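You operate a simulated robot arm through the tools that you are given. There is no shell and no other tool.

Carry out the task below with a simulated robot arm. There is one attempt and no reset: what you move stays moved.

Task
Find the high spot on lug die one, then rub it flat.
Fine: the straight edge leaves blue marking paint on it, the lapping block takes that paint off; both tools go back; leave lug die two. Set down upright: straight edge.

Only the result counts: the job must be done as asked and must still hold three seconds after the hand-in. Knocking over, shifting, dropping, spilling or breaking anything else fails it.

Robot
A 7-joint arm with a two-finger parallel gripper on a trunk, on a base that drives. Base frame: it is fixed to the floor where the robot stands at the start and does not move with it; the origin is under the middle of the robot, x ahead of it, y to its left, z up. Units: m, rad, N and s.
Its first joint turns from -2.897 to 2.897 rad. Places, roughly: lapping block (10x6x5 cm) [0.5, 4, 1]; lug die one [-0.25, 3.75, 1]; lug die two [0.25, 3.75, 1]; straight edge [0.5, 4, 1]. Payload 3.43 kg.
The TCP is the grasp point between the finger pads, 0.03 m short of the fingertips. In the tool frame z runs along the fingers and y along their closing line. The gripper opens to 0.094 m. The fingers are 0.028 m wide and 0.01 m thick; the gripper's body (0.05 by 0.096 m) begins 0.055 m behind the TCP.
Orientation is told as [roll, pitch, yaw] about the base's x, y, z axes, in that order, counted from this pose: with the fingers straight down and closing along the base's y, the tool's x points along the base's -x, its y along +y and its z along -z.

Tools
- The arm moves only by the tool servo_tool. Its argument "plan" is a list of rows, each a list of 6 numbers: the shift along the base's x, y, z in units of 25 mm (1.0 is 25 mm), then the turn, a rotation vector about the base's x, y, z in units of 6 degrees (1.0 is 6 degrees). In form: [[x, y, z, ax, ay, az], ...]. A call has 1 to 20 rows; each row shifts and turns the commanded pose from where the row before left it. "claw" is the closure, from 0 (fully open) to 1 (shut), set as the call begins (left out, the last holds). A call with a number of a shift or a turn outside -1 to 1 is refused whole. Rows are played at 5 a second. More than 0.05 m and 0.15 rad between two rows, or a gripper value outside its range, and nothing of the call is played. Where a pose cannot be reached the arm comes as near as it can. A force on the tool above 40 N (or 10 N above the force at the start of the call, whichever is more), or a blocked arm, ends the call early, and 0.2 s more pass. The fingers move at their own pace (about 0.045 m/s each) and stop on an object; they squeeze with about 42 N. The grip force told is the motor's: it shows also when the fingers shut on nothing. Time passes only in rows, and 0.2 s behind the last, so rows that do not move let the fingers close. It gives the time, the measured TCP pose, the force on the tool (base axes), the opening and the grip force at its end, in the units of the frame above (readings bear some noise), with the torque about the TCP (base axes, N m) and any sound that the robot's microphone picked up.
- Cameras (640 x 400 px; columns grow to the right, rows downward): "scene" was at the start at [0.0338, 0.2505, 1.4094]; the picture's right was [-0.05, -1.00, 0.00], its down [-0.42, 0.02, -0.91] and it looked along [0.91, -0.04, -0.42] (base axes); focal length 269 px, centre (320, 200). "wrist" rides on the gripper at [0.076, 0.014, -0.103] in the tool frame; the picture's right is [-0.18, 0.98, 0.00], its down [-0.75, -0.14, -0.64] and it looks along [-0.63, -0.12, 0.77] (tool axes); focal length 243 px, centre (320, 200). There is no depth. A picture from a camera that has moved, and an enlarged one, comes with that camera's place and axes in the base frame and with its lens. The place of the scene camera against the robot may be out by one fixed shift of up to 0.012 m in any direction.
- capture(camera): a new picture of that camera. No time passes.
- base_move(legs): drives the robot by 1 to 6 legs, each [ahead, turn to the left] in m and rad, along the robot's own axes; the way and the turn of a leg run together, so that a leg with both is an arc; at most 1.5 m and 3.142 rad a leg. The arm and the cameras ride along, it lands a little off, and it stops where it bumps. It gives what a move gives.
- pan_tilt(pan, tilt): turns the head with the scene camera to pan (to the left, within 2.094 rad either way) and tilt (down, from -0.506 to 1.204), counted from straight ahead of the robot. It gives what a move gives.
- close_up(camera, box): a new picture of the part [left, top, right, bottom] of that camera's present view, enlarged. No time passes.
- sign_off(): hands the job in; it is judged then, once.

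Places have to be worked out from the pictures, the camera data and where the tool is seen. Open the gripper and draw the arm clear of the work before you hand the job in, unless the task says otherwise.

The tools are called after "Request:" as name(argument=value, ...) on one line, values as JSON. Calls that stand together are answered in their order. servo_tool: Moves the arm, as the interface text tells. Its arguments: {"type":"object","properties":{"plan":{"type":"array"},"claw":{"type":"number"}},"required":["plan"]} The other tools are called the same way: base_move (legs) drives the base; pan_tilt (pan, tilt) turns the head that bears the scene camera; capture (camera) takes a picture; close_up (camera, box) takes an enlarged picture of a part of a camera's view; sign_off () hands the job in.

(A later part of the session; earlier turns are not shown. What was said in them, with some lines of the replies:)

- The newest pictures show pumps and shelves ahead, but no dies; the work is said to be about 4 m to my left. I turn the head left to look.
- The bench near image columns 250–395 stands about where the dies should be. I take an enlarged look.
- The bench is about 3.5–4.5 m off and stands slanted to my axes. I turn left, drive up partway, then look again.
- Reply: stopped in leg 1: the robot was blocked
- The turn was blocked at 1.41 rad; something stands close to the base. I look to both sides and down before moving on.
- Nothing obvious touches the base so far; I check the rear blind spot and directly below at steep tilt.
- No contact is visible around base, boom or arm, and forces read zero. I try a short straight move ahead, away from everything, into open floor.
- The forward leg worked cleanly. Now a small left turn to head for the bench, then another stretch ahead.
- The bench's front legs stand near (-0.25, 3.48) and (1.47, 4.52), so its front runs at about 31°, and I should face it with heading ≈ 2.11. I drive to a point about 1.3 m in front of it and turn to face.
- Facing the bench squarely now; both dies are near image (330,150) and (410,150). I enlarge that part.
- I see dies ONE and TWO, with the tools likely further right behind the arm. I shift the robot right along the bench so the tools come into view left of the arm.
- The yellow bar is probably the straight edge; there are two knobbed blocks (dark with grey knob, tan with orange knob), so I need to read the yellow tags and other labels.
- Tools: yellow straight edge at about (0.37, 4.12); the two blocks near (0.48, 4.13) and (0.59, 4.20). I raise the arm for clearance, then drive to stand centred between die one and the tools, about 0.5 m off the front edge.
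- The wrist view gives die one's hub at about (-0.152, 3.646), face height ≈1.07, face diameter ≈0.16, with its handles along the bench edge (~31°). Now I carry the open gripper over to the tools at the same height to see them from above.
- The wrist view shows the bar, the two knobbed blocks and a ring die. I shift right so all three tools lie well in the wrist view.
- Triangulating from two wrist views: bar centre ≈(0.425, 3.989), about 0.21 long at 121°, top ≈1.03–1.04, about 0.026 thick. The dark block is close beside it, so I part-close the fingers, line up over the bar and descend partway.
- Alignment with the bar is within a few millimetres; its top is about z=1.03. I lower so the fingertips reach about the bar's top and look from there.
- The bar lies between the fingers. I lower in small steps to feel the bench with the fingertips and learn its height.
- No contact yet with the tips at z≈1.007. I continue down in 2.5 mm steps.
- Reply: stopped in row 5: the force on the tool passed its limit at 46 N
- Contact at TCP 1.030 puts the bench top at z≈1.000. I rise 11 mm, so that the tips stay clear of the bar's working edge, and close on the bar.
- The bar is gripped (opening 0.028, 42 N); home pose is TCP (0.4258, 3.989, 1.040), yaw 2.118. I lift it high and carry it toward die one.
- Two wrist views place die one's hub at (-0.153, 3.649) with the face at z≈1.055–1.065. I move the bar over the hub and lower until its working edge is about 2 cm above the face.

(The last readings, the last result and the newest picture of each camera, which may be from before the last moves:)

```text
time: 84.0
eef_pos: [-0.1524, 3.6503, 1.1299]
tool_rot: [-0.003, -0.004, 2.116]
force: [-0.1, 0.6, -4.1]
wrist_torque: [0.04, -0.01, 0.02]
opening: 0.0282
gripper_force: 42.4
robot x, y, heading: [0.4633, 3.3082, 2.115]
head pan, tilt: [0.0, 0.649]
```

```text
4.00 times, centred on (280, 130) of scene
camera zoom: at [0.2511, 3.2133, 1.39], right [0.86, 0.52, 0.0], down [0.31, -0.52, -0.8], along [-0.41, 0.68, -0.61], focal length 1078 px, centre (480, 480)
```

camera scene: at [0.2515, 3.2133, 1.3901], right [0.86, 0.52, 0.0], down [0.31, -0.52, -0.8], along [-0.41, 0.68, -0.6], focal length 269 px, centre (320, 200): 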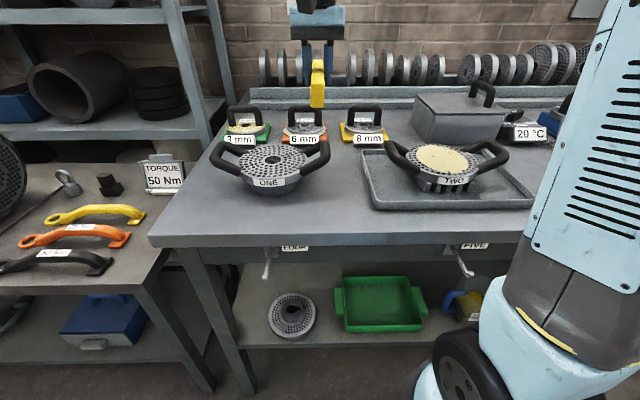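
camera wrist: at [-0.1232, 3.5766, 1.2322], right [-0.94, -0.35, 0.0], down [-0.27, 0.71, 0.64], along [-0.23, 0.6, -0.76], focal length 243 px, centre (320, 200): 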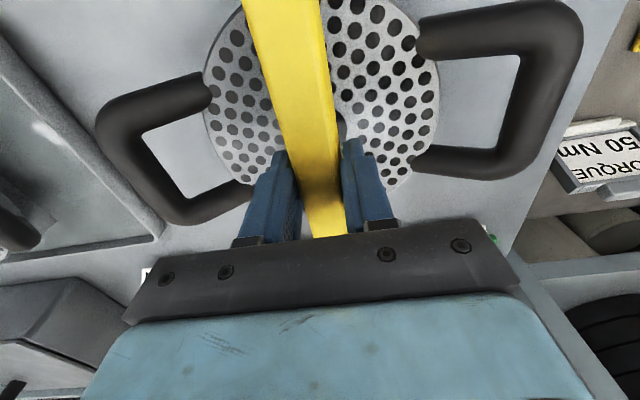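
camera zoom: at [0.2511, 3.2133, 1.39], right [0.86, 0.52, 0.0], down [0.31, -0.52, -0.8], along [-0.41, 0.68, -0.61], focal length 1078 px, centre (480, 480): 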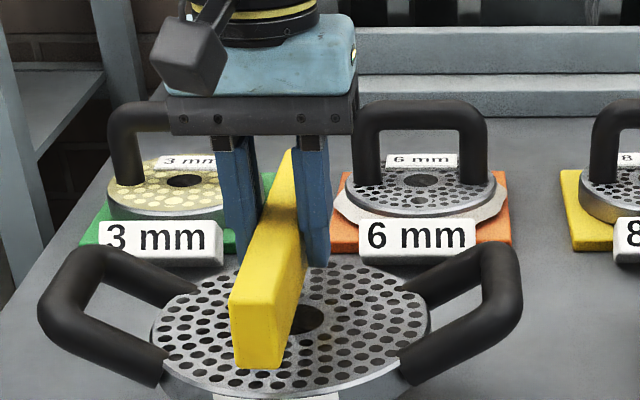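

The bar sits squarely between the handles above the face. I lower carefully toward contact.

Request:
servo_tool(plan=[[0, 0, -0.4, 0, 0, 0], [0, 0, -0.2, 0, 0, 0], [0, 0, -0.1, 0, 0, 0], [0, 0, -0.1, 0, 0, 0]])

Request:
close_up(camera="scene", box=[200, 80, 360, 180])

```text
time: 85.0
eef_pos: [-0.1512, 3.6484, 1.1107]
tool_rot: [-0.005, -0.001, 2.118]
force: [-1.1, 0.2, -4.4]
wrist_torque: [-0.02, -0.01, 0.04]
opening: 0.0281
gripper_force: 41.5
robot x, y, heading: [0.4638, 3.311, 2.115]
head pan, tilt: [0.0, 0.649]
```

```text
4.00 times, centred on (280, 130) of scene
camera zoom: at [0.251, 3.2133, 1.39], right [0.86, 0.52, 0.0], down [0.31, -0.52, -0.8], along [-0.41, 0.68, -0.61], focal length 1078 px, centre (480, 480)
```

zoom: 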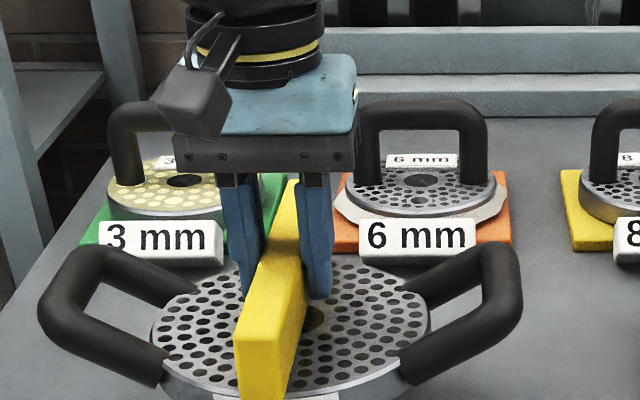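

Still no contact (force is just the bar's weight, about 4 N). I go on down in 1 mm steps.

Request:
servo_tool(plan=[[0, 0, -0.06, 0, 0, 0], [0, 0, -0.06, 0, 0, 0], [0, 0, -0.06, 0, 0, 0], [0, 0, -0.06, 0, 0, 0], [0, 0, -0.04, 0, 0, 0], [0, 0, -0.04, 0, 0, 0]])

```text
time: 86.4
eef_pos: [-0.152, 3.6485, 1.1046]
tool_rot: [-0.001, -0.007, 2.119]
force: [-9.7, 1.1, 25.9]
wrist_torque: [-0.41, -0.22, -0.12]
opening: 0.0282
gripper_force: 42.0
robot x, y, heading: [0.4586, 3.3065, 2.112]
head pan, tilt: [0.0, 0.649]
```

Contact at TCP ≈1.105 (about 30 N), so the face is at z≈1.065. I lift and look for blue.

Request:
servo_tool(plan=[[0, 0, 0.2, 0, 0, 0], [0, 0, 1, 0, 0, 0], [0, 0, 1, 0, 0, 0]])

Request:
close_up(camera="scene", box=[200, 80, 360, 180])

Request:
capture(camera="wrist")

```text
time: 87.2
eef_pos: [-0.1504, 3.65, 1.158]
tool_rot: [-0.004, -0.002, 2.118]
force: [-0.8, 0.5, -4.4]
wrist_torque: [-0.04, -0.03, 0.03]
opening: 0.0283
gripper_force: 42.1
robot x, y, heading: [0.4626, 3.3105, 2.108]
head pan, tilt: [0.0, 0.649]
```

```text
4.00 times, centred on (280, 130) of scene
camera zoom: at [0.2509, 3.2134, 1.39], right [0.86, 0.52, 0.0], down [0.31, -0.52, -0.8], along [-0.41, 0.68, -0.61], focal length 1078 px, centre (480, 480)
```

zoom: 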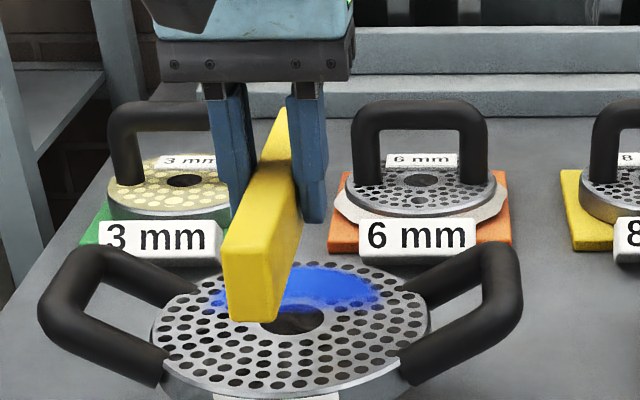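

```text
taken
camera wrist: at [-0.123, 3.5761, 1.2597], right [-0.94, -0.35, 0.0], down [-0.27, 0.71, 0.64], along [-0.23, 0.6, -0.76], focal length 243 px, centre (320, 200)
```

wrist: 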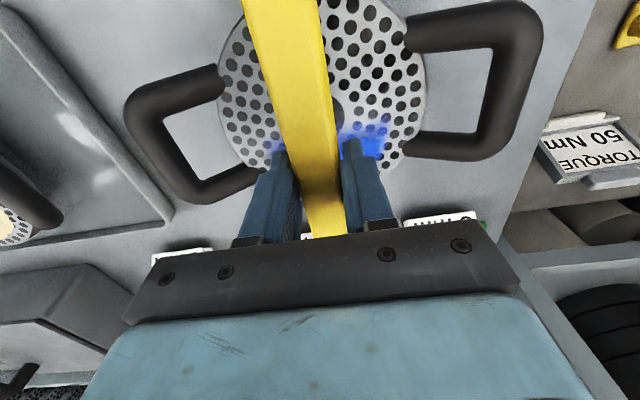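

A blue patch has appeared at the rear of die one's face, so the high spot is found. I lift and carry the straight edge back along the same path to its home.

Request:
servo_tool(plan=[[0, 0, 1, 0, 0, 0], [0, 0, 1, 0, 0, 0], [0, 0, 1, 0, 0, 0], [0, 0, 1, 0, 0, 0], [0, 0, 0.32, 0, 0, 0]])

Request:
servo_tool(plan=[[0.96154, 0.5668, 0, 0, 0, 0], [0.96154, 0.5668, 0, 0, 0, 0], [0.96154, 0.5668, 0, 0, 0, 0], [0.96154, 0.5668, 0, 0, 0, 0], [0.96154, 0.5668, 0, 0, 0, 0], [0.96154, 0.5668, 0, 0, 0, 0], [0.96154, 0.5668, 0, 0, 0, 0], [0.96154, 0.5668, 0, 0, 0, 0], [0.96154, 0.5668, 0, 0, 0, 0], [0.96154, 0.5668, 0, 0, 0, 0], [0.96154, 0.5668, 0, 0, 0, 0], [0.96154, 0.5668, 0, 0, 0, 0], [0.96154, 0.5668, 0, 0, 0, 0], [0.96154, 0.5668, 0, 0, 0, 0], [0.96154, 0.5668, 0, 0, 0, 0], [0.96154, 0.5668, 0, 0, 0, 0], [0.96154, 0.5668, 0, 0, 0, 0], [0.96154, 0.5668, 0, 0, 0, 0], [0.96154, 0.5668, 0, 0, 0, 0], [0.96154, 0.5668, 0, 0, 0, 0]])

Request:
close_up(camera="scene", box=[210, 120, 338, 200])

Request:
capture(camera="wrist")

```text
time: 88.4
eef_pos: [-0.1507, 3.6492, 1.267]
tool_rot: [-0.004, -0.001, 2.118]
force: [-0.7, -0.8, -3.6]
wrist_torque: [-0.01, -0.02, -0.03]
opening: 0.0282
gripper_force: 42.2
robot x, y, heading: [0.4645, 3.3093, 2.114]
head pan, tilt: [0.0, 0.649]
```

```text
time: 92.6
eef_pos: [0.3273, 3.9328, 1.2651]
tool_rot: [-0.004, -0.003, 2.117]
force: [-0.3, 0.1, -4.3]
wrist_torque: [0.0, -0.01, 0.01]
opening: 0.0284
gripper_force: 42.4
robot x, y, heading: [0.4645, 3.3076, 2.113]
head pan, tilt: [0.0, 0.649]
```

```text
5.00 times, centred on (274, 160) of scene
camera zoom: at [0.251, 3.213, 1.39], right [0.86, 0.52, 0.0], down [0.31, -0.52, -0.8], along [-0.41, 0.68, -0.6], focal length 1347 px, centre (550, 400)
```

zoom: 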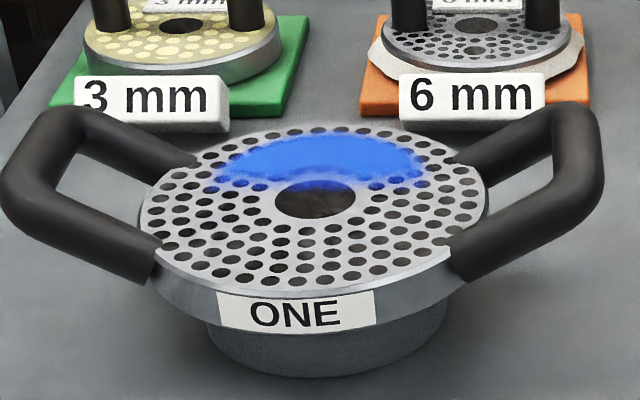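

```text
taken
camera wrist: at [0.3557, 3.8595, 1.3682], right [-0.94, -0.35, 0.0], down [-0.27, 0.71, 0.64], along [-0.23, 0.6, -0.76], focal length 243 px, centre (320, 200)
```

wrist: 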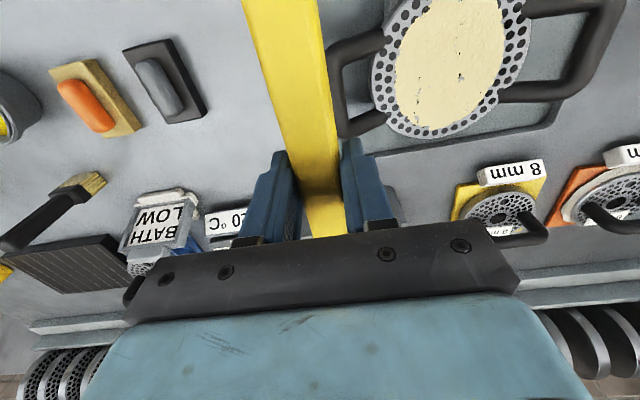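

The blue patch is clearly visible on the rear half of die one's face. I finish the return: last 4 rows across, then down to just above the bench.

Request:
servo_tool(plan=[[0.96154, 0.5668, 0, 0, 0, 0], [0.96154, 0.5668, 0, 0, 0, 0], [0.96154, 0.5668, 0, 0, 0, 0], [0.96154, 0.5668, 0, 0, 0, 0], [0, 0, -1, 0, 0, 0], [0, 0, -1, 0, 0, 0], [0, 0, -1, 0, 0, 0], [0, 0, -1, 0, 0, 0], [0, 0, -1, 0, 0, 0], [0, 0, -1, 0, 0, 0], [0, 0, -1, 0, 0, 0], [0, 0, -1, 0, 0, 0], [0, 0, -0.5, 0, 0, 0], [0, 0, -0.3, 0, 0, 0], [0, 0, -0.1, 0, 0, 0]])

Request:
capture(camera="wrist")

```text
time: 95.8
eef_pos: [0.4234, 3.9923, 1.0437]
tool_rot: [-0.004, -0.003, 2.116]
force: [0.5, 0.5, -4.7]
wrist_torque: [0.0, -0.02, 0.02]
opening: 0.0282
gripper_force: 41.8
robot x, y, heading: [0.4612, 3.306, 2.116]
head pan, tilt: [0.0, 0.649]
```

```text
taken
camera wrist: at [0.4522, 3.9182, 1.1453], right [-0.94, -0.35, 0.0], down [-0.27, 0.71, 0.64], along [-0.23, 0.6, -0.76], focal length 243 px, centre (320, 200)
```

wrist: 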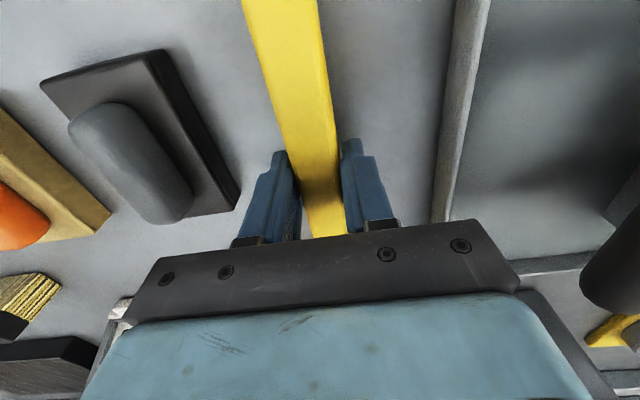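

Position matches home to about 2 mm, and the bar is a few millimetres above the bench. I lower in ~1 mm steps to touch.

Request:
servo_tool(plan=[[0, 0, -0.05, 0, 0, 0], [0, 0, -0.04, 0, 0, 0], [0, 0, -0.04, 0, 0, 0]])

```text
time: 96.6
eef_pos: [0.4246, 3.9912, 1.0401]
tool_rot: [-0.002, -0.003, 2.117]
force: [-0.5, 1.1, -3.5]
wrist_torque: [0.04, 0.01, -0.03]
opening: 0.0283
gripper_force: 41.8
robot x, y, heading: [0.4636, 3.3048, 2.113]
head pan, tilt: [0.0, 0.649]
```

Request:
servo_tool(plan=[[0, 0, -0.04, 0, 0, 0], [0, 0, -0.03, 0, 0, 0]])

```text
time: 97.2
eef_pos: [0.4234, 3.9908, 1.0398]
tool_rot: [-0.004, -0.005, 2.119]
force: [-3.7, 2.9, 16.0]
wrist_torque: [-0.43, -0.45, -0.04]
opening: 0.0282
gripper_force: 41.9
robot x, y, heading: [0.4625, 3.3096, 2.115]
head pan, tilt: [0.0, 0.649]
```

The bar now rests on the bench (16 N upward). I open part-way to release, keeping clear of the dark block.

Request:
servo_tool(plan=[[0, 0, 0.05, 0, 0, 0], [0, 0, 0, 0, 0, 0], [0, 0, 0, 0, 0, 0], [0, 0, 0, 0, 0, 0]], claw=0.45)

Request:
servo_tool(plan=[[0, 0, 0.3, 0, 0, 0], [0, 0, 0.5, 0, 0, 0], [0, 0, 1, 0, 0, 0], [0, 0, 1, 0, 0, 0], [0, 0, 1, 0, 0, 0], [0, 0, 1, 0, 0, 0], [0, 0, 1, 0, 0, 0]])

Request:
capture(camera="wrist")

```text
time: 98.2
eef_pos: [0.4251, 3.99, 1.041]
tool_rot: [-0.004, -0.004, 2.118]
force: [1.2, -0.5, 0.3]
wrist_torque: [0.02, 0.04, 0.04]
opening: 0.0517
gripper_force: 0.1
robot x, y, heading: [0.463, 3.3065, 2.111]
head pan, tilt: [0.0, 0.649]
```

```text
time: 99.8
eef_pos: [0.4236, 3.9901, 1.1852]
tool_rot: [-0.005, -0.003, 2.118]
force: [-0.8, 0.3, -0.2]
wrist_torque: [-0.03, 0.01, 0.0]
opening: 0.0515
gripper_force: 0.0
robot x, y, heading: [0.4601, 3.3059, 2.113]
head pan, tilt: [0.0, 0.649]
```

```text
taken
camera wrist: at [0.4516, 3.917, 1.287], right [-0.94, -0.35, 0.0], down [-0.27, 0.71, 0.64], along [-0.23, 0.6, -0.76], focal length 243 px, centre (320, 200)
```

wrist: 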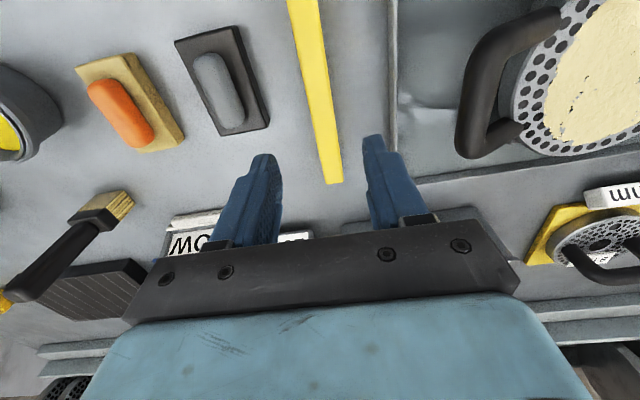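

The straight edge is back, upright. Now I look closely at the two knobbed blocks to tell which one is the lapping block.

Request:
close_up(camera="wrist", box=[60, 10, 300, 160])

Request:
close_up(camera="wrist", box=[0, 60, 320, 300])

```text
2.67 times, centred on (180, 85) of wrist
camera zoom: at [0.4516, 3.917, 1.287], right [-0.94, -0.35, 0.0], down [-0.27, 0.71, 0.64], along [-0.23, 0.6, -0.76], focal length 647 px, centre (693, 507)
```

zoom: 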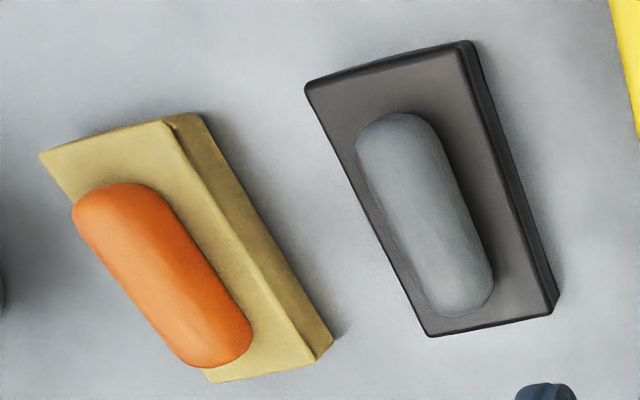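

```text
1.67 times, centred on (160, 180) of wrist
camera zoom: at [0.4516, 3.917, 1.287], right [-0.94, -0.35, 0.0], down [-0.27, 0.71, 0.64], along [-0.23, 0.6, -0.76], focal length 404 px, centre (587, 233)
```

zoom: 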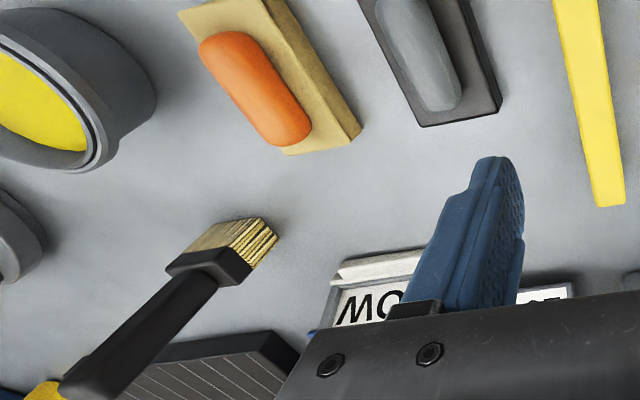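

The dark, hard-edged block with the grey knob looks like the lapping plate; the tan one is fuzzy like felt. Its knob is at about (0.5165, 4.018); I move over it and descend partway to check.

Request:
servo_tool(plan=[[0.927, 0.277, 0, 0, 0, 0], [0.927, 0.277, 0, 0, 0, 0], [0.927, 0.277, 0, 0, 0, 0], [0.927, 0.277, 0, 0, 0, 0], [0, 0, -1, 0, 0, 0], [0, 0, -1, 0, 0, 0], [0, 0, -1, 0, 0, 0]], claw=0.3)

Request:
capture(camera="wrist")

Request:
close_up(camera="wrist", box=[200, 60, 440, 240])

```text
time: 101.4
eef_pos: [0.518, 4.0183, 1.1096]
tool_rot: [-0.006, -0.003, 2.119]
force: [-1.3, -0.5, 0.1]
wrist_torque: [0.03, 0.03, 0.02]
opening: 0.0657
gripper_force: 0.1
robot x, y, heading: [0.4622, 3.3083, 2.114]
head pan, tilt: [0.0, 0.649]
```

```text
taken
camera wrist: at [0.5463, 3.9453, 1.2108], right [-0.94, -0.35, 0.0], down [-0.27, 0.71, 0.64], along [-0.23, 0.6, -0.76], focal length 243 px, centre (320, 200)
```

wrist: 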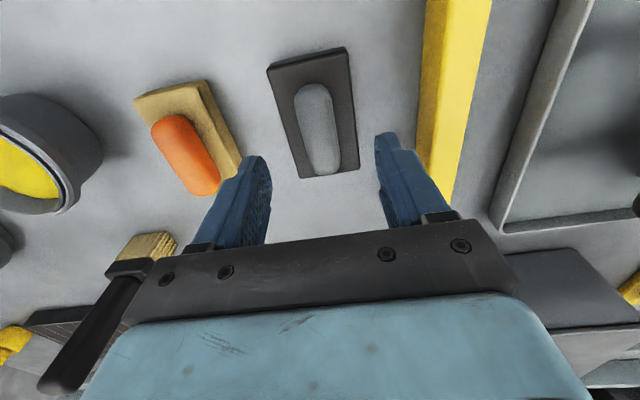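

```text
2.22 times, centred on (320, 150) of wrist
camera zoom: at [0.5463, 3.9453, 1.2108], right [-0.94, -0.35, 0.0], down [-0.27, 0.71, 0.64], along [-0.23, 0.6, -0.76], focal length 539 px, centre (320, 311)
```

zoom: 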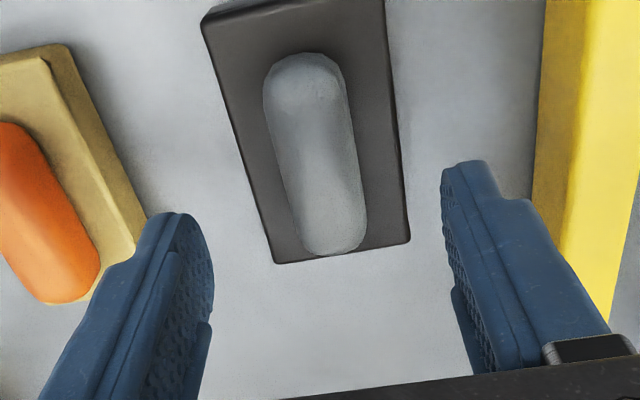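

The knob is centred at (0.5195, 4.020) and the block's base top is at about z=1.018. I lower to TCP ≈1.055 so the tips stay above the base, then close on the knob.

Request:
servo_tool(plan=[[0.05, 0.05, -0.8, 0, 0, 0], [0, 0, -0.7, 0, 0, 0], [0, 0, -0.4, 0, 0, 0], [0, 0, -0.3, 0, 0, 0]])

Request:
close_up(camera="wrist", box=[200, 60, 440, 240])

```text
time: 102.4
eef_pos: [0.517, 4.02, 1.0544]
tool_rot: [-0.003, -0.005, 2.118]
force: [0.4, 0.2, -0.3]
wrist_torque: [0.01, -0.01, 0.0]
opening: 0.0657
gripper_force: 0.0
robot x, y, heading: [0.4661, 3.3086, 2.112]
head pan, tilt: [0.0, 0.649]
```

```text
2.22 times, centred on (320, 150) of wrist
camera zoom: at [0.5464, 3.946, 1.1554], right [-0.94, -0.35, 0.0], down [-0.27, 0.71, 0.65], along [-0.23, 0.6, -0.76], focal length 539 px, centre (320, 311)
```

zoom: 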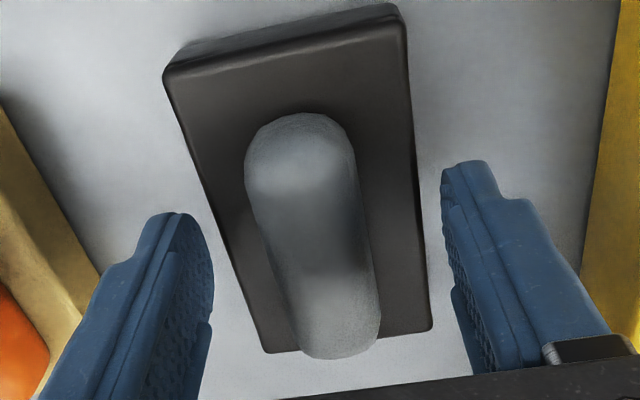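

The knob lies between the fingers with the tips just above the base plate. I close.

Request:
servo_tool(plan=[[0, 0, 0, 0, 0, 0], [0, 0, 0, 0, 0, 0], [0, 0, 0, 0, 0, 0], [0, 0, 0, 0, 0, 0], [0, 0, 0, 0, 0, 0]], claw=1)

Request:
capture(camera="wrist")

```text
time: 103.6
eef_pos: [0.5184, 4.0203, 1.0536]
tool_rot: [-0.003, -0.003, 2.117]
force: [-0.6, -0.4, 1.0]
wrist_torque: [-0.06, 0.14, 0.06]
opening: 0.0265
gripper_force: 41.7
robot x, y, heading: [0.4617, 3.312, 2.114]
head pan, tilt: [0.0, 0.649]
```

```text
taken
camera wrist: at [0.5464, 3.9459, 1.1555], right [-0.94, -0.35, 0.0], down [-0.27, 0.71, 0.64], along [-0.23, 0.6, -0.76], focal length 243 px, centre (320, 200)
```

wrist: 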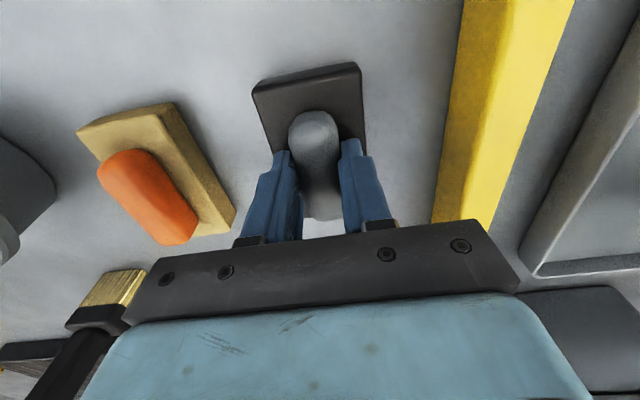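

The knob is gripped (home TCP (0.518, 4.020, 1.0537)). The blue patch spans about ±0.053 along the handles and 0.012–0.075 behind the hub, so I carry the block to about (-0.175, 3.686) above it.

Request:
servo_tool(plan=[[0, 0, 0.4, 0, 0, 0], [0, 0, 0.6, 0, 0, 0], [0, 0, 1, 0, 0, 0], [0, 0, 1, 0, 0, 0], [0, 0, 1, 0, 0, 0], [0, 0, 1, 0, 0, 0], [0, 0, 1, 0, 0, 0], [0, 0, 1, 0, 0, 0], [0, 0, 1, 0, 0, 0], [0, 0, 1, 0, 0, 0]])

Request:
capture(camera="wrist")

Request:
servo_tool(plan=[[-0.9907, -0.4771, 0, 0, 0, 0], [-0.9907, -0.4771, 0, 0, 0, 0], [-0.9907, -0.4771, 0, 0, 0, 0], [-0.9907, -0.4771, 0, 0, 0, 0], [-0.9907, -0.4771, 0, 0, 0, 0], [-0.9907, -0.4771, 0, 0, 0, 0], [-0.9907, -0.4771, 0, 0, 0, 0], [-0.9907, -0.4771, 0, 0, 0, 0], [-0.9907, -0.4771, 0, 0, 0, 0], [-0.9907, -0.4771, 0, 0, 0, 0], [-0.9907, -0.4771, 0, 0, 0, 0], [-0.9907, -0.4771, 0, 0, 0, 0], [-0.9907, -0.4771, 0, 0, 0, 0], [-0.9907, -0.4771, 0, 0, 0, 0], [-0.9907, -0.4771, 0, 0, 0, 0], [-0.9907, -0.4771, 0, 0, 0, 0], [-0.9907, -0.4771, 0, 0, 0, 0], [-0.9907, -0.4771, 0, 0, 0, 0], [-0.9907, -0.4771, 0, 0, 0, 0], [-0.9907, -0.4771, 0, 0, 0, 0]])

Request:
servo_tool(plan=[[-0.9907, -0.4771, 0, 0, 0, 0], [-0.9907, -0.4771, 0, 0, 0, 0], [-0.9907, -0.4771, 0, 0, 0, 0], [-0.9907, -0.4771, 0, 0, 0, 0], [-0.9907, -0.4771, 0, 0, 0, 0], [-0.9907, -0.4771, 0, 0, 0, 0], [-0.9907, -0.4771, 0, 0, 0, 0], [-0.9907, -0.4771, 0, 0, 0, 0]])

Request:
capture(camera="wrist")

Request:
close_up(camera="scene", box=[200, 80, 360, 180])

```text
time: 105.8
eef_pos: [0.5178, 4.019, 1.2792]
tool_rot: [-0.004, -0.003, 2.117]
force: [0.1, 0.1, -4.0]
wrist_torque: [0.0, -0.01, 0.01]
opening: 0.0265
gripper_force: 42.2
robot x, y, heading: [0.4643, 3.3077, 2.115]
head pan, tilt: [0.0, 0.649]
```

```text
taken
camera wrist: at [0.5462, 3.9457, 1.3802], right [-0.94, -0.35, 0.0], down [-0.27, 0.71, 0.64], along [-0.23, 0.6, -0.76], focal length 243 px, centre (320, 200)
```

wrist: 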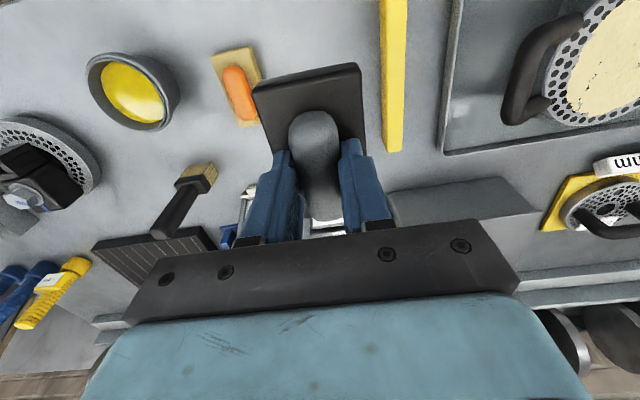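

```text
time: 110.0
eef_pos: [0.0225, 3.7818, 1.2809]
tool_rot: [-0.004, -0.004, 2.117]
force: [1.3, 0.0, -3.0]
wrist_torque: [-0.02, 0.04, -0.01]
opening: 0.0266
gripper_force: 41.7
robot x, y, heading: [0.4663, 3.3093, 2.113]
head pan, tilt: [0.0, 0.649]
```

```text
time: 111.8
eef_pos: [-0.1758, 3.6891, 1.2788]
tool_rot: [-0.003, -0.003, 2.117]
force: [0.7, 0.7, -2.5]
wrist_torque: [-0.02, 0.03, -0.03]
opening: 0.0267
gripper_force: 42.0
robot x, y, heading: [0.4637, 3.3086, 2.117]
head pan, tilt: [0.0, 0.649]
```

```text
taken
camera wrist: at [-0.1476, 3.6148, 1.3807], right [-0.94, -0.35, 0.0], down [-0.27, 0.71, 0.64], along [-0.23, 0.6, -0.76], focal length 243 px, centre (320, 200)
```

wrist: 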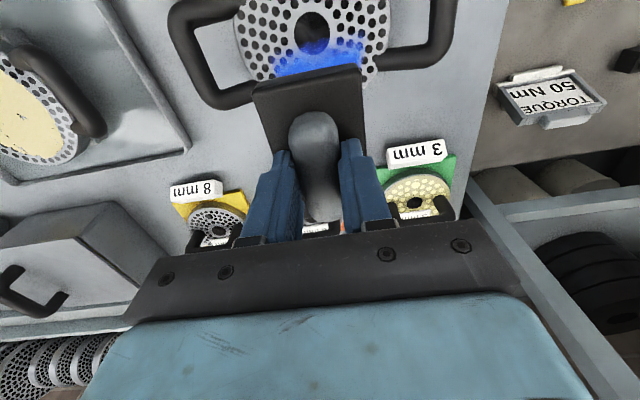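

```text
4.00 times, centred on (280, 130) of scene
camera zoom: at [0.2514, 3.2135, 1.3901], right [0.86, 0.52, 0.0], down [0.31, -0.52, -0.8], along [-0.41, 0.68, -0.61], focal length 1078 px, centre (480, 480)
```

zoom: 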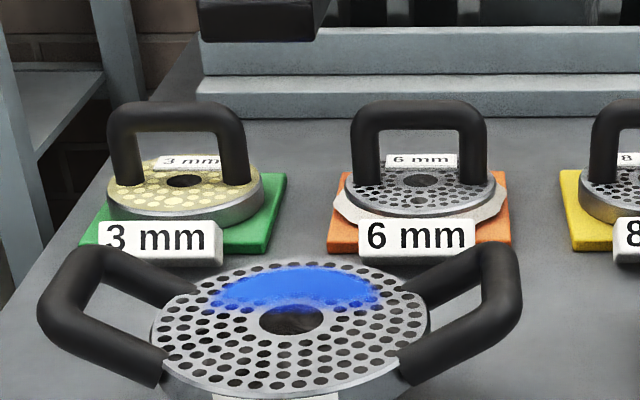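

The block hangs above the blue patch. I descend to about 1 cm above the face and check clearance to the handles.

Request:
servo_tool(plan=[[0, 0, -1, 0, 0, 0], [0, 0, -1, 0, 0, 0], [0, 0, -1, 0, 0, 0], [0, 0, -1, 0, 0, 0], [0, 0, -1, 0, 0, 0], [0, 0, -0.8, 0, 0, 0], [0, 0, -0.2, 0, 0, 0]])

Request:
capture(camera="wrist")

Request:
close_up(camera="scene", box=[200, 80, 360, 180])

```text
time: 113.4
eef_pos: [-0.1741, 3.6862, 1.1278]
tool_rot: [-0.003, -0.004, 2.117]
force: [0.2, -0.4, -3.9]
wrist_torque: [-0.01, -0.04, -0.01]
opening: 0.0264
gripper_force: 41.6
robot x, y, heading: [0.463, 3.3069, 2.108]
head pan, tilt: [0.0, 0.649]
```

```text
taken
camera wrist: at [-0.1462, 3.6119, 1.2298], right [-0.94, -0.35, 0.0], down [-0.27, 0.71, 0.64], along [-0.23, 0.6, -0.76], focal length 243 px, centre (320, 200)
```

wrist: 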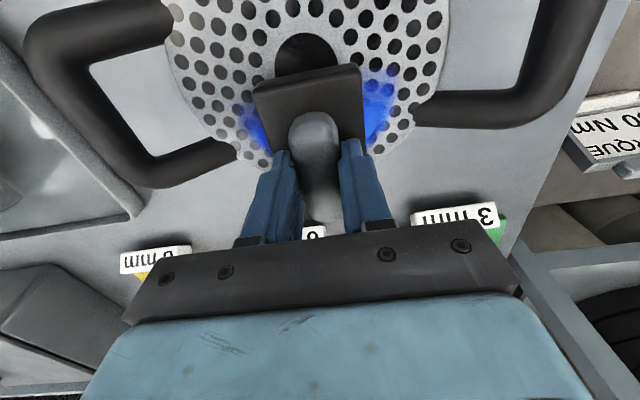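

```text
4.00 times, centred on (280, 130) of scene
camera zoom: at [0.2511, 3.2133, 1.39], right [0.86, 0.52, 0.0], down [0.31, -0.52, -0.8], along [-0.41, 0.68, -0.61], focal length 1078 px, centre (480, 480)
```

zoom: 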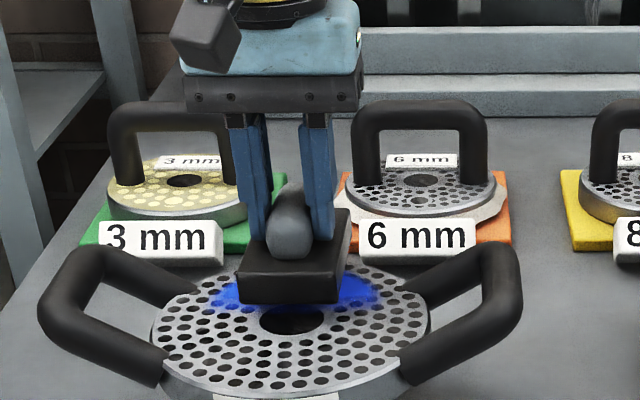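

Clearance to the handle legs is about 3 cm either side. I lower in ~1 mm steps until the block rests on the face.

Request:
servo_tool(plan=[[0, 0, -0.1, 0, 0, 0], [0, 0, -0.1, 0, 0, 0], [0, 0, -0.06, 0, 0, 0], [0, 0, -0.04, 0, 0, 0]])

```text
time: 114.4
eef_pos: [-0.1754, 3.6864, 1.1203]
tool_rot: [-0.004, -0.003, 2.119]
force: [0.3, -0.1, -2.8]
wrist_torque: [-0.03, -0.03, 0.01]
opening: 0.0265
gripper_force: 41.7
robot x, y, heading: [0.4632, 3.3063, 2.116]
head pan, tilt: [0.0, 0.649]
```

Request:
servo_tool(plan=[[0, 0, -0.04, 0, 0, 0], [0, 0, -0.04, 0, 0, 0]])

```text
time: 115.0
eef_pos: [-0.1755, 3.6869, 1.1192]
tool_rot: [-0.003, -0.004, 2.118]
force: [-0.3, -0.2, -3.4]
wrist_torque: [0.01, -0.03, -0.01]
opening: 0.0266
gripper_force: 41.8
robot x, y, heading: [0.4615, 3.3069, 2.118]
head pan, tilt: [0.0, 0.649]
```

Request:
servo_tool(plan=[[0, 0, -0.03, 0, 0, 0], [0, 0, -0.03, 0, 0, 0]])

```text
time: 115.6
eef_pos: [-0.176, 3.6871, 1.1186]
tool_rot: [-0.005, -0.003, 2.118]
force: [-0.3, 0.4, -3.0]
wrist_torque: [-0.03, 0.0, -0.04]
opening: 0.0267
gripper_force: 42.0
robot x, y, heading: [0.4665, 3.3047, 2.117]
head pan, tilt: [0.0, 0.649]
```

Request:
servo_tool(plan=[[0, 0, -0.03, 0, 0, 0], [0, 0, -0.03, 0, 0, 0]])

```text
time: 116.2
eef_pos: [-0.1757, 3.6866, 1.1164]
tool_rot: [-0.001, -0.005, 2.119]
force: [2.8, 3.0, 14.2]
wrist_torque: [-0.73, -0.26, 0.09]
opening: 0.0265
gripper_force: 41.9
robot x, y, heading: [0.4631, 3.3092, 2.111]
head pan, tilt: [0.0, 0.649]
```

The block rests on the patch with about 17 N. I rub in slow strokes along the handle direction, ±25 mm.

Request:
servo_tool(plan=[[0.214, 0.13, 0, 0, 0, 0], [0.214, 0.13, 0, 0, 0, 0], [0.214, 0.13, 0, 0, 0, 0], [0.214, 0.13, 0, 0, 0, 0]])

Request:
close_up(camera="scene", box=[200, 80, 360, 180])

```text
time: 117.2
eef_pos: [-0.1531, 3.6988, 1.1166]
tool_rot: [-0.003, -0.004, 2.118]
force: [-9.0, -5.6, 29.4]
wrist_torque: [-0.31, 0.39, -0.01]
opening: 0.0263
gripper_force: 42.3
robot x, y, heading: [0.4664, 3.3072, 2.115]
head pan, tilt: [0.0, 0.649]
```

```text
4.00 times, centred on (280, 130) of scene
camera zoom: at [0.2517, 3.2123, 1.39], right [0.86, 0.52, 0.0], down [0.31, -0.52, -0.8], along [-0.41, 0.68, -0.6], focal length 1078 px, centre (480, 480)
```

zoom: 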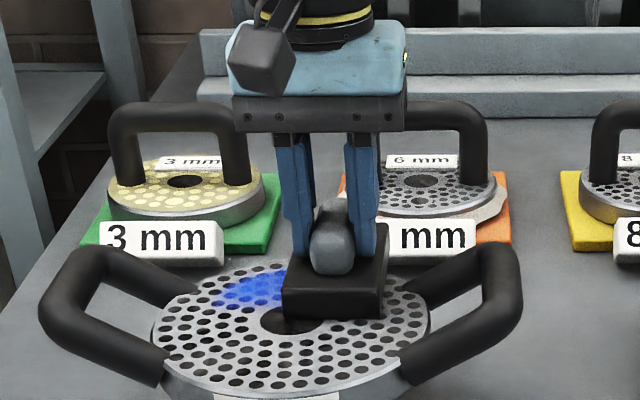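

The blue already looks thinner, so this is the right tool. I ease the pressure slightly and continue the strokes to the left and back.

Request:
servo_tool(plan=[[-0.214, -0.13, 0.02, 0, 0, 0], [-0.214, -0.13, 0, 0, 0, 0], [-0.214, -0.13, 0, 0, 0, 0], [-0.214, -0.13, 0, 0, 0, 0], [-0.214, -0.13, 0, 0, 0, 0], [-0.214, -0.13, 0, 0, 0, 0], [-0.214, -0.13, 0, 0, 0, 0], [-0.214, -0.13, 0, 0, 0, 0]])

Request:
close_up(camera="scene", box=[200, 80, 360, 180])

```text
time: 119.0
eef_pos: [-0.1961, 3.6731, 1.1175]
tool_rot: [-0.003, -0.004, 2.117]
force: [5.6, 5.5, 21.2]
wrist_torque: [0.09, 0.11, 0.01]
opening: 0.0264
gripper_force: 41.7
robot x, y, heading: [0.4638, 3.31, 2.111]
head pan, tilt: [0.0, 0.649]
```

```text
4.00 times, centred on (280, 130) of scene
camera zoom: at [0.2521, 3.213, 1.3902], right [0.86, 0.52, 0.0], down [0.31, -0.52, -0.8], along [-0.41, 0.68, -0.6], focal length 1078 px, centre (480, 480)
```

zoom: 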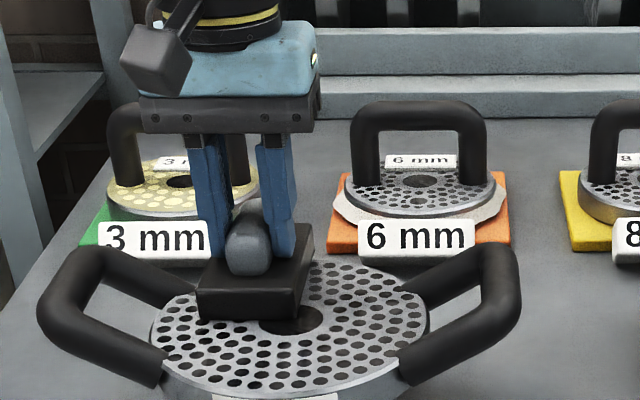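

The right side is clear of blue now. I do another stroke right and back to centre, then lift off to inspect.

Request:
servo_tool(plan=[[0.214, 0.13, 0, 0, 0, 0], [0.214, 0.13, 0, 0, 0, 0], [0.214, 0.13, 0, 0, 0, 0], [0.214, 0.13, 0, 0, 0, 0], [0.214, 0.13, 0, 0, 0, 0], [0.214, 0.13, 0, 0, 0, 0], [0.214, 0.13, 0, 0, 0, 0], [0.214, 0.13, 0, 0, 0, 0], [-0.214, -0.13, 0, 0, 0, 0], [-0.214, -0.13, 0, 0, 0, 0], [-0.214, -0.13, 0, 0, 0, 0], [-0.214, -0.13, 0, 0, 0, 0]])

Request:
servo_tool(plan=[[0, 0, 0.2, 0, 0, 0], [0, 0, 1, 0, 0, 0], [0, 0, 1, 0, 0, 0], [0, 0, 1, 0, 0, 0], [0, 0, 1, 0, 0, 0], [0, 0, 1, 0, 0, 0], [0, 0, 1, 0, 0, 0]])

Request:
close_up(camera="scene", box=[210, 120, 338, 200])

Request:
capture(camera="wrist")

```text
time: 121.6
eef_pos: [-0.1772, 3.6861, 1.1173]
tool_rot: [-0.002, -0.004, 2.117]
force: [1.4, 1.4, 1.5]
wrist_torque: [-0.07, 0.01, 0.01]
opening: 0.0265
gripper_force: 42.1
robot x, y, heading: [0.4639, 3.3092, 2.115]
head pan, tilt: [0.0, 0.649]
```

```text
time: 123.2
eef_pos: [-0.1749, 3.6873, 1.2715]
tool_rot: [-0.005, 0.0, 2.116]
force: [-0.4, 0.0, -3.5]
wrist_torque: [-0.02, -0.04, -0.01]
opening: 0.0266
gripper_force: 42.2
robot x, y, heading: [0.4656, 3.304, 2.117]
head pan, tilt: [0.0, 0.649]
```

```text
5.00 times, centred on (274, 160) of scene
camera zoom: at [0.2509, 3.2134, 1.39], right [0.86, 0.52, 0.0], down [0.31, -0.52, -0.8], along [-0.41, 0.68, -0.61], focal length 1347 px, centre (550, 400)
```

zoom: 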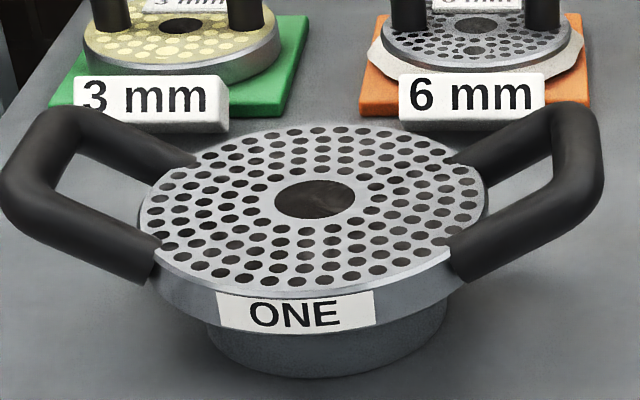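

```text
taken
camera wrist: at [-0.1474, 3.6142, 1.3737], right [-0.94, -0.35, 0.0], down [-0.27, 0.71, 0.64], along [-0.23, 0.6, -0.77], focal length 243 px, centre (320, 200)
```

wrist: 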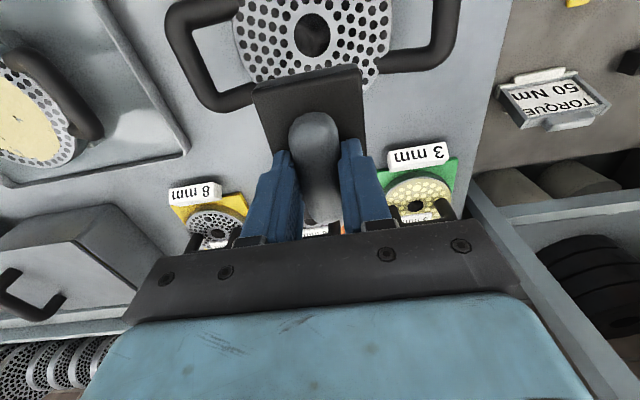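

All the blue is off and die one has not moved. I carry the lapping block back along the same path to its home.

Request:
servo_tool(plan=[[0.9907, 0.4771, 0.28, 0, 0, 0], [0.9907, 0.4771, 0, 0, 0, 0], [0.9907, 0.4771, 0, 0, 0, 0], [0.9907, 0.4771, 0, 0, 0, 0], [0.9907, 0.4771, 0, 0, 0, 0], [0.9907, 0.4771, 0, 0, 0, 0], [0.9907, 0.4771, 0, 0, 0, 0], [0.9907, 0.4771, 0, 0, 0, 0], [0.9907, 0.4771, 0, 0, 0, 0], [0.9907, 0.4771, 0, 0, 0, 0], [0.9907, 0.4771, 0, 0, 0, 0], [0.9907, 0.4771, 0, 0, 0, 0], [0.9907, 0.4771, 0, 0, 0, 0], [0.9907, 0.4771, 0, 0, 0, 0], [0.9907, 0.4771, 0, 0, 0, 0], [0.9907, 0.4771, 0, 0, 0, 0], [0.9907, 0.4771, 0, 0, 0, 0], [0.9907, 0.4771, 0, 0, 0, 0], [0.9907, 0.4771, 0, 0, 0, 0], [0.9907, 0.4771, 0, 0, 0, 0]])

Request:
servo_tool(plan=[[0.9907, 0.4771, 0, 0, 0, 0], [0.9907, 0.4771, 0, 0, 0, 0], [0.9907, 0.4771, 0, 0, 0, 0], [0.9907, 0.4771, 0, 0, 0, 0], [0.9907, 0.4771, 0, 0, 0, 0], [0.9907, 0.4771, 0, 0, 0, 0], [0.9907, 0.4771, 0, 0, 0, 0], [0.9907, 0.4771, 0, 0, 0, 0], [0, 0, 0, 0, 0, 0], [0, 0, -1, 0, 0, 0], [0, 0, -1, 0, 0, 0], [0, 0, -1, 0, 0, 0], [0, 0, -1, 0, 0, 0], [0, 0, -1, 0, 0, 0], [0, 0, -1, 0, 0, 0], [0, 0, -1, 0, 0, 0]])

Request:
capture(camera="wrist")

```text
time: 127.4
eef_pos: [0.3199, 3.9242, 1.279]
tool_rot: [-0.002, -0.004, 2.119]
force: [0.0, 0.3, -3.4]
wrist_torque: [0.02, -0.01, -0.01]
opening: 0.0262
gripper_force: 42.0
robot x, y, heading: [0.464, 3.3069, 2.117]
head pan, tilt: [0.0, 0.649]
```

```text
time: 130.8
eef_pos: [0.5196, 4.0172, 1.104]
tool_rot: [-0.005, -0.001, 2.117]
force: [0.3, 0.6, -2.9]
wrist_torque: [-0.03, 0.01, 0.0]
opening: 0.0266
gripper_force: 42.2
robot x, y, heading: [0.4655, 3.3052, 2.112]
head pan, tilt: [0.0, 0.649]
```

```text
taken
camera wrist: at [0.5481, 3.9451, 1.206], right [-0.94, -0.35, 0.0], down [-0.27, 0.71, 0.64], along [-0.23, 0.6, -0.76], focal length 243 px, centre (320, 200)
```

wrist: 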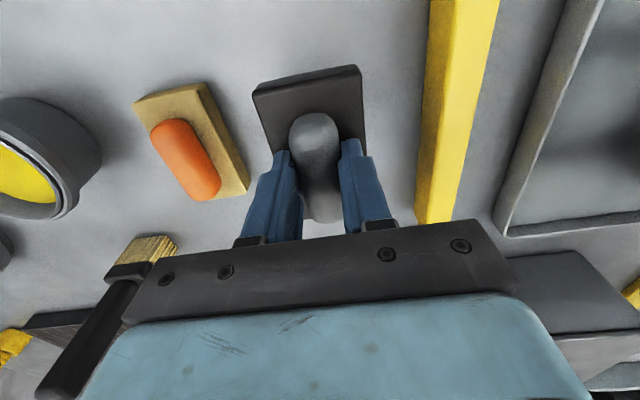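

The block hangs 5 cm above its home. I lower it, slowing near the bench.

Request:
servo_tool(plan=[[0, 0, -1, 0, 0, 0], [0, 0, -0.6, 0, 0, 0], [0, 0, -0.25, 0, 0, 0], [0, 0, -0.06, 0, 0, 0]])

Request:
servo_tool(plan=[[0, 0, -0.04, 0, 0, 0], [0, 0, -0.04, 0, 0, 0]])

```text
time: 131.8
eef_pos: [0.5189, 4.0182, 1.0563]
tool_rot: [-0.004, -0.004, 2.117]
force: [0.3, -0.5, -2.6]
wrist_torque: [-0.05, -0.02, 0.01]
opening: 0.0264
gripper_force: 41.8
robot x, y, heading: [0.4648, 3.3069, 2.116]
head pan, tilt: [0.0, 0.649]
```

```text
time: 132.4
eef_pos: [0.518, 4.0197, 1.0538]
tool_rot: [-0.002, -0.005, 2.119]
force: [-0.4, -0.1, -3.7]
wrist_torque: [-0.01, -0.01, 0.03]
opening: 0.0264
gripper_force: 42.1
robot x, y, heading: [0.4631, 3.3065, 2.114]
head pan, tilt: [0.0, 0.649]
```

Request:
servo_tool(plan=[[0, 0, -0.04, 0, 0, 0], [0, 0, -0.03, 0, 0, 0]])

```text
time: 133.0
eef_pos: [0.5192, 4.019, 1.0524]
tool_rot: [-0.004, -0.004, 2.117]
force: [-0.9, -0.7, 11.4]
wrist_torque: [-0.87, 0.03, -0.04]
opening: 0.0265
gripper_force: 42.0
robot x, y, heading: [0.4639, 3.305, 2.114]
head pan, tilt: [0.0, 0.649]
```

The block rests on the bench (11 N upward). I release it and rise straight up.

Request:
servo_tool(plan=[[0, 0, 0.04, 0, 0, 0], [0, 0, 0, 0, 0, 0], [0, 0, 0, 0, 0, 0], [0, 0, 0, 0, 0, 0]], claw=0.3)

Request:
servo_tool(plan=[[0, 0, 0.3, 0, 0, 0], [0, 0, 0.5, 0, 0, 0], [0, 0, 1, 0, 0, 0], [0, 0, 1, 0, 0, 0], [0, 0, 1, 0, 0, 0], [0, 0, 1, 0, 0, 0], [0, 0, 1, 0, 0, 0], [0, 0, 1, 0, 0, 0], [0, 0, 1, 0, 0, 0], [0, 0, 1, 0, 0, 0]])

Request:
capture(camera="wrist")

Request:
capture(camera="scene")

```text
time: 134.0
eef_pos: [0.519, 4.0193, 1.0537]
tool_rot: [-0.005, -0.003, 2.118]
force: [-0.3, 0.5, -0.2]
wrist_torque: [-0.01, 0.0, -0.01]
opening: 0.0656
gripper_force: 0.1
robot x, y, heading: [0.4627, 3.3087, 2.119]
head pan, tilt: [0.0, 0.649]
```

```text
time: 136.2
eef_pos: [0.5183, 4.0184, 1.2745]
tool_rot: [-0.004, -0.003, 2.118]
force: [-0.5, -0.1, 0.7]
wrist_torque: [0.01, 0.03, 0.02]
opening: 0.066
gripper_force: 0.1
robot x, y, heading: [0.4596, 3.3059, 2.116]
head pan, tilt: [0.0, 0.649]
```

```text
taken
camera wrist: at [0.5464, 3.9454, 1.3756], right [-0.94, -0.35, 0.0], down [-0.27, 0.71, 0.64], along [-0.23, 0.6, -0.76], focal length 243 px, centre (320, 200)
```

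wrist: 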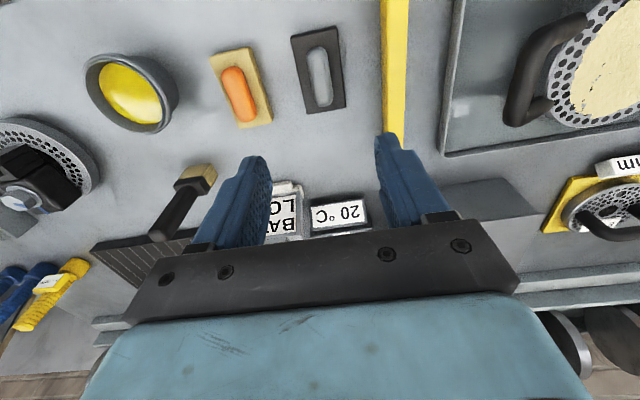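

```text
taken
camera scene: at [0.2513, 3.2133, 1.39], right [0.86, 0.52, 0.0], down [0.31, -0.52, -0.8], along [-0.41, 0.68, -0.61], focal length 269 px, centre (320, 200)
```

scene: 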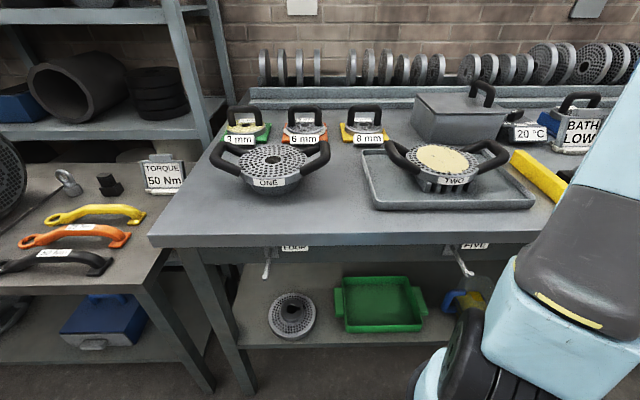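

Both tools are back in their places, upright, and both dies are in place. I open the gripper fully and draw the arm back and up, then take a last look at die one.

Request:
servo_tool(plan=[[0, 0, 1, 0, 0, 0], [0, 0, 1, 0, 0, 0], [0, -1, 0, 0, 0, 0], [0, -1, 0, 0, 0, 0], [0, -1, 0, 0, 0, 0], [0, -1, 0, 0, 0, 0], [0, -1, 0, 0, 0, 0], [0, -1, 0, 0, 0, 0], [0, -1, 0, 0, 0, 0], [0, 0, 0, 0, 0, 0]], claw=0)

Request:
close_up(camera="scene", box=[210, 120, 338, 200])

Request:
capture(camera="wrist")

```text
time: 138.4
eef_pos: [0.5181, 3.8448, 1.3229]
tool_rot: [-0.004, -0.003, 2.117]
force: [0.2, -0.1, 0.0]
wrist_torque: [0.03, -0.01, 0.01]
opening: 0.094
gripper_force: 0.1
robot x, y, heading: [0.4635, 3.306, 2.115]
head pan, tilt: [0.0, 0.649]
```

```text
5.00 times, centred on (274, 160) of scene
camera zoom: at [0.2514, 3.213, 1.39], right [0.86, 0.52, 0.0], down [0.31, -0.52, -0.8], along [-0.41, 0.68, -0.6], focal length 1347 px, centre (550, 400)
```

zoom: 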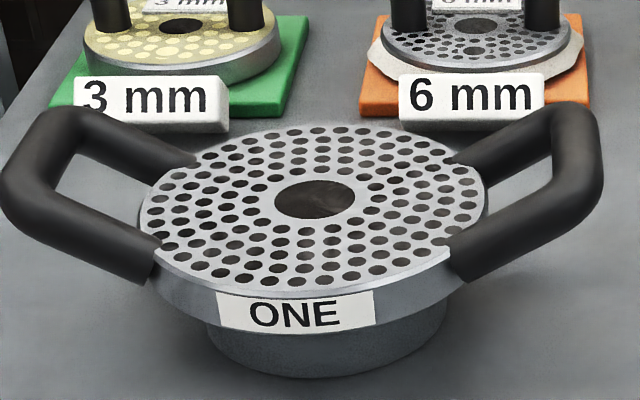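

```text
taken
camera wrist: at [0.5471, 3.7706, 1.4252], right [-0.94, -0.35, 0.0], down [-0.27, 0.71, 0.64], along [-0.23, 0.6, -0.76], focal length 243 px, centre (320, 200)
```

wrist: 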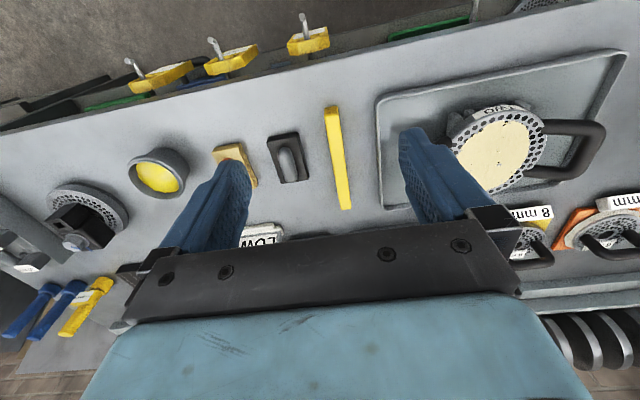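

Die one is clean of blue and has not moved. The straight edge stands upright at home, the lapping block is back, die two was not touched, and the arm is clear with the gripper open, so I hand the job in.

Request:
sign_off()

```text
The job is handed in.
```

I found the high spot on lug die one and rubbed it flat, then handed the job in; I haven't seen a verdict on it.

- **High spot:** one press of the straight edge left a blue patch on the rear half of die one's face.
- **Lapping:** two identically sized blocks stood on the bench. I picked the dark one with the grey knob, judging it to be the lapping block by its look. It took all the blue off in a few strokes, and the last close-up shows a clean face with die one where it was. I did not press the straight edge on again afterwards to double-check.
- **Tools:** the straight edge is back upright and the lapping block is back, each within about 2 mm of where it started.
- **Rest of the scene:** I did not touch lug die two. The gripper is open and the arm is drawn back.
- **Blocked turn:** early on, the base was reported blocked partway through its first turn, far from the bench. Looking around, I saw nothing touching the robot or moved, and it drove on normally after that. I never found the cause.
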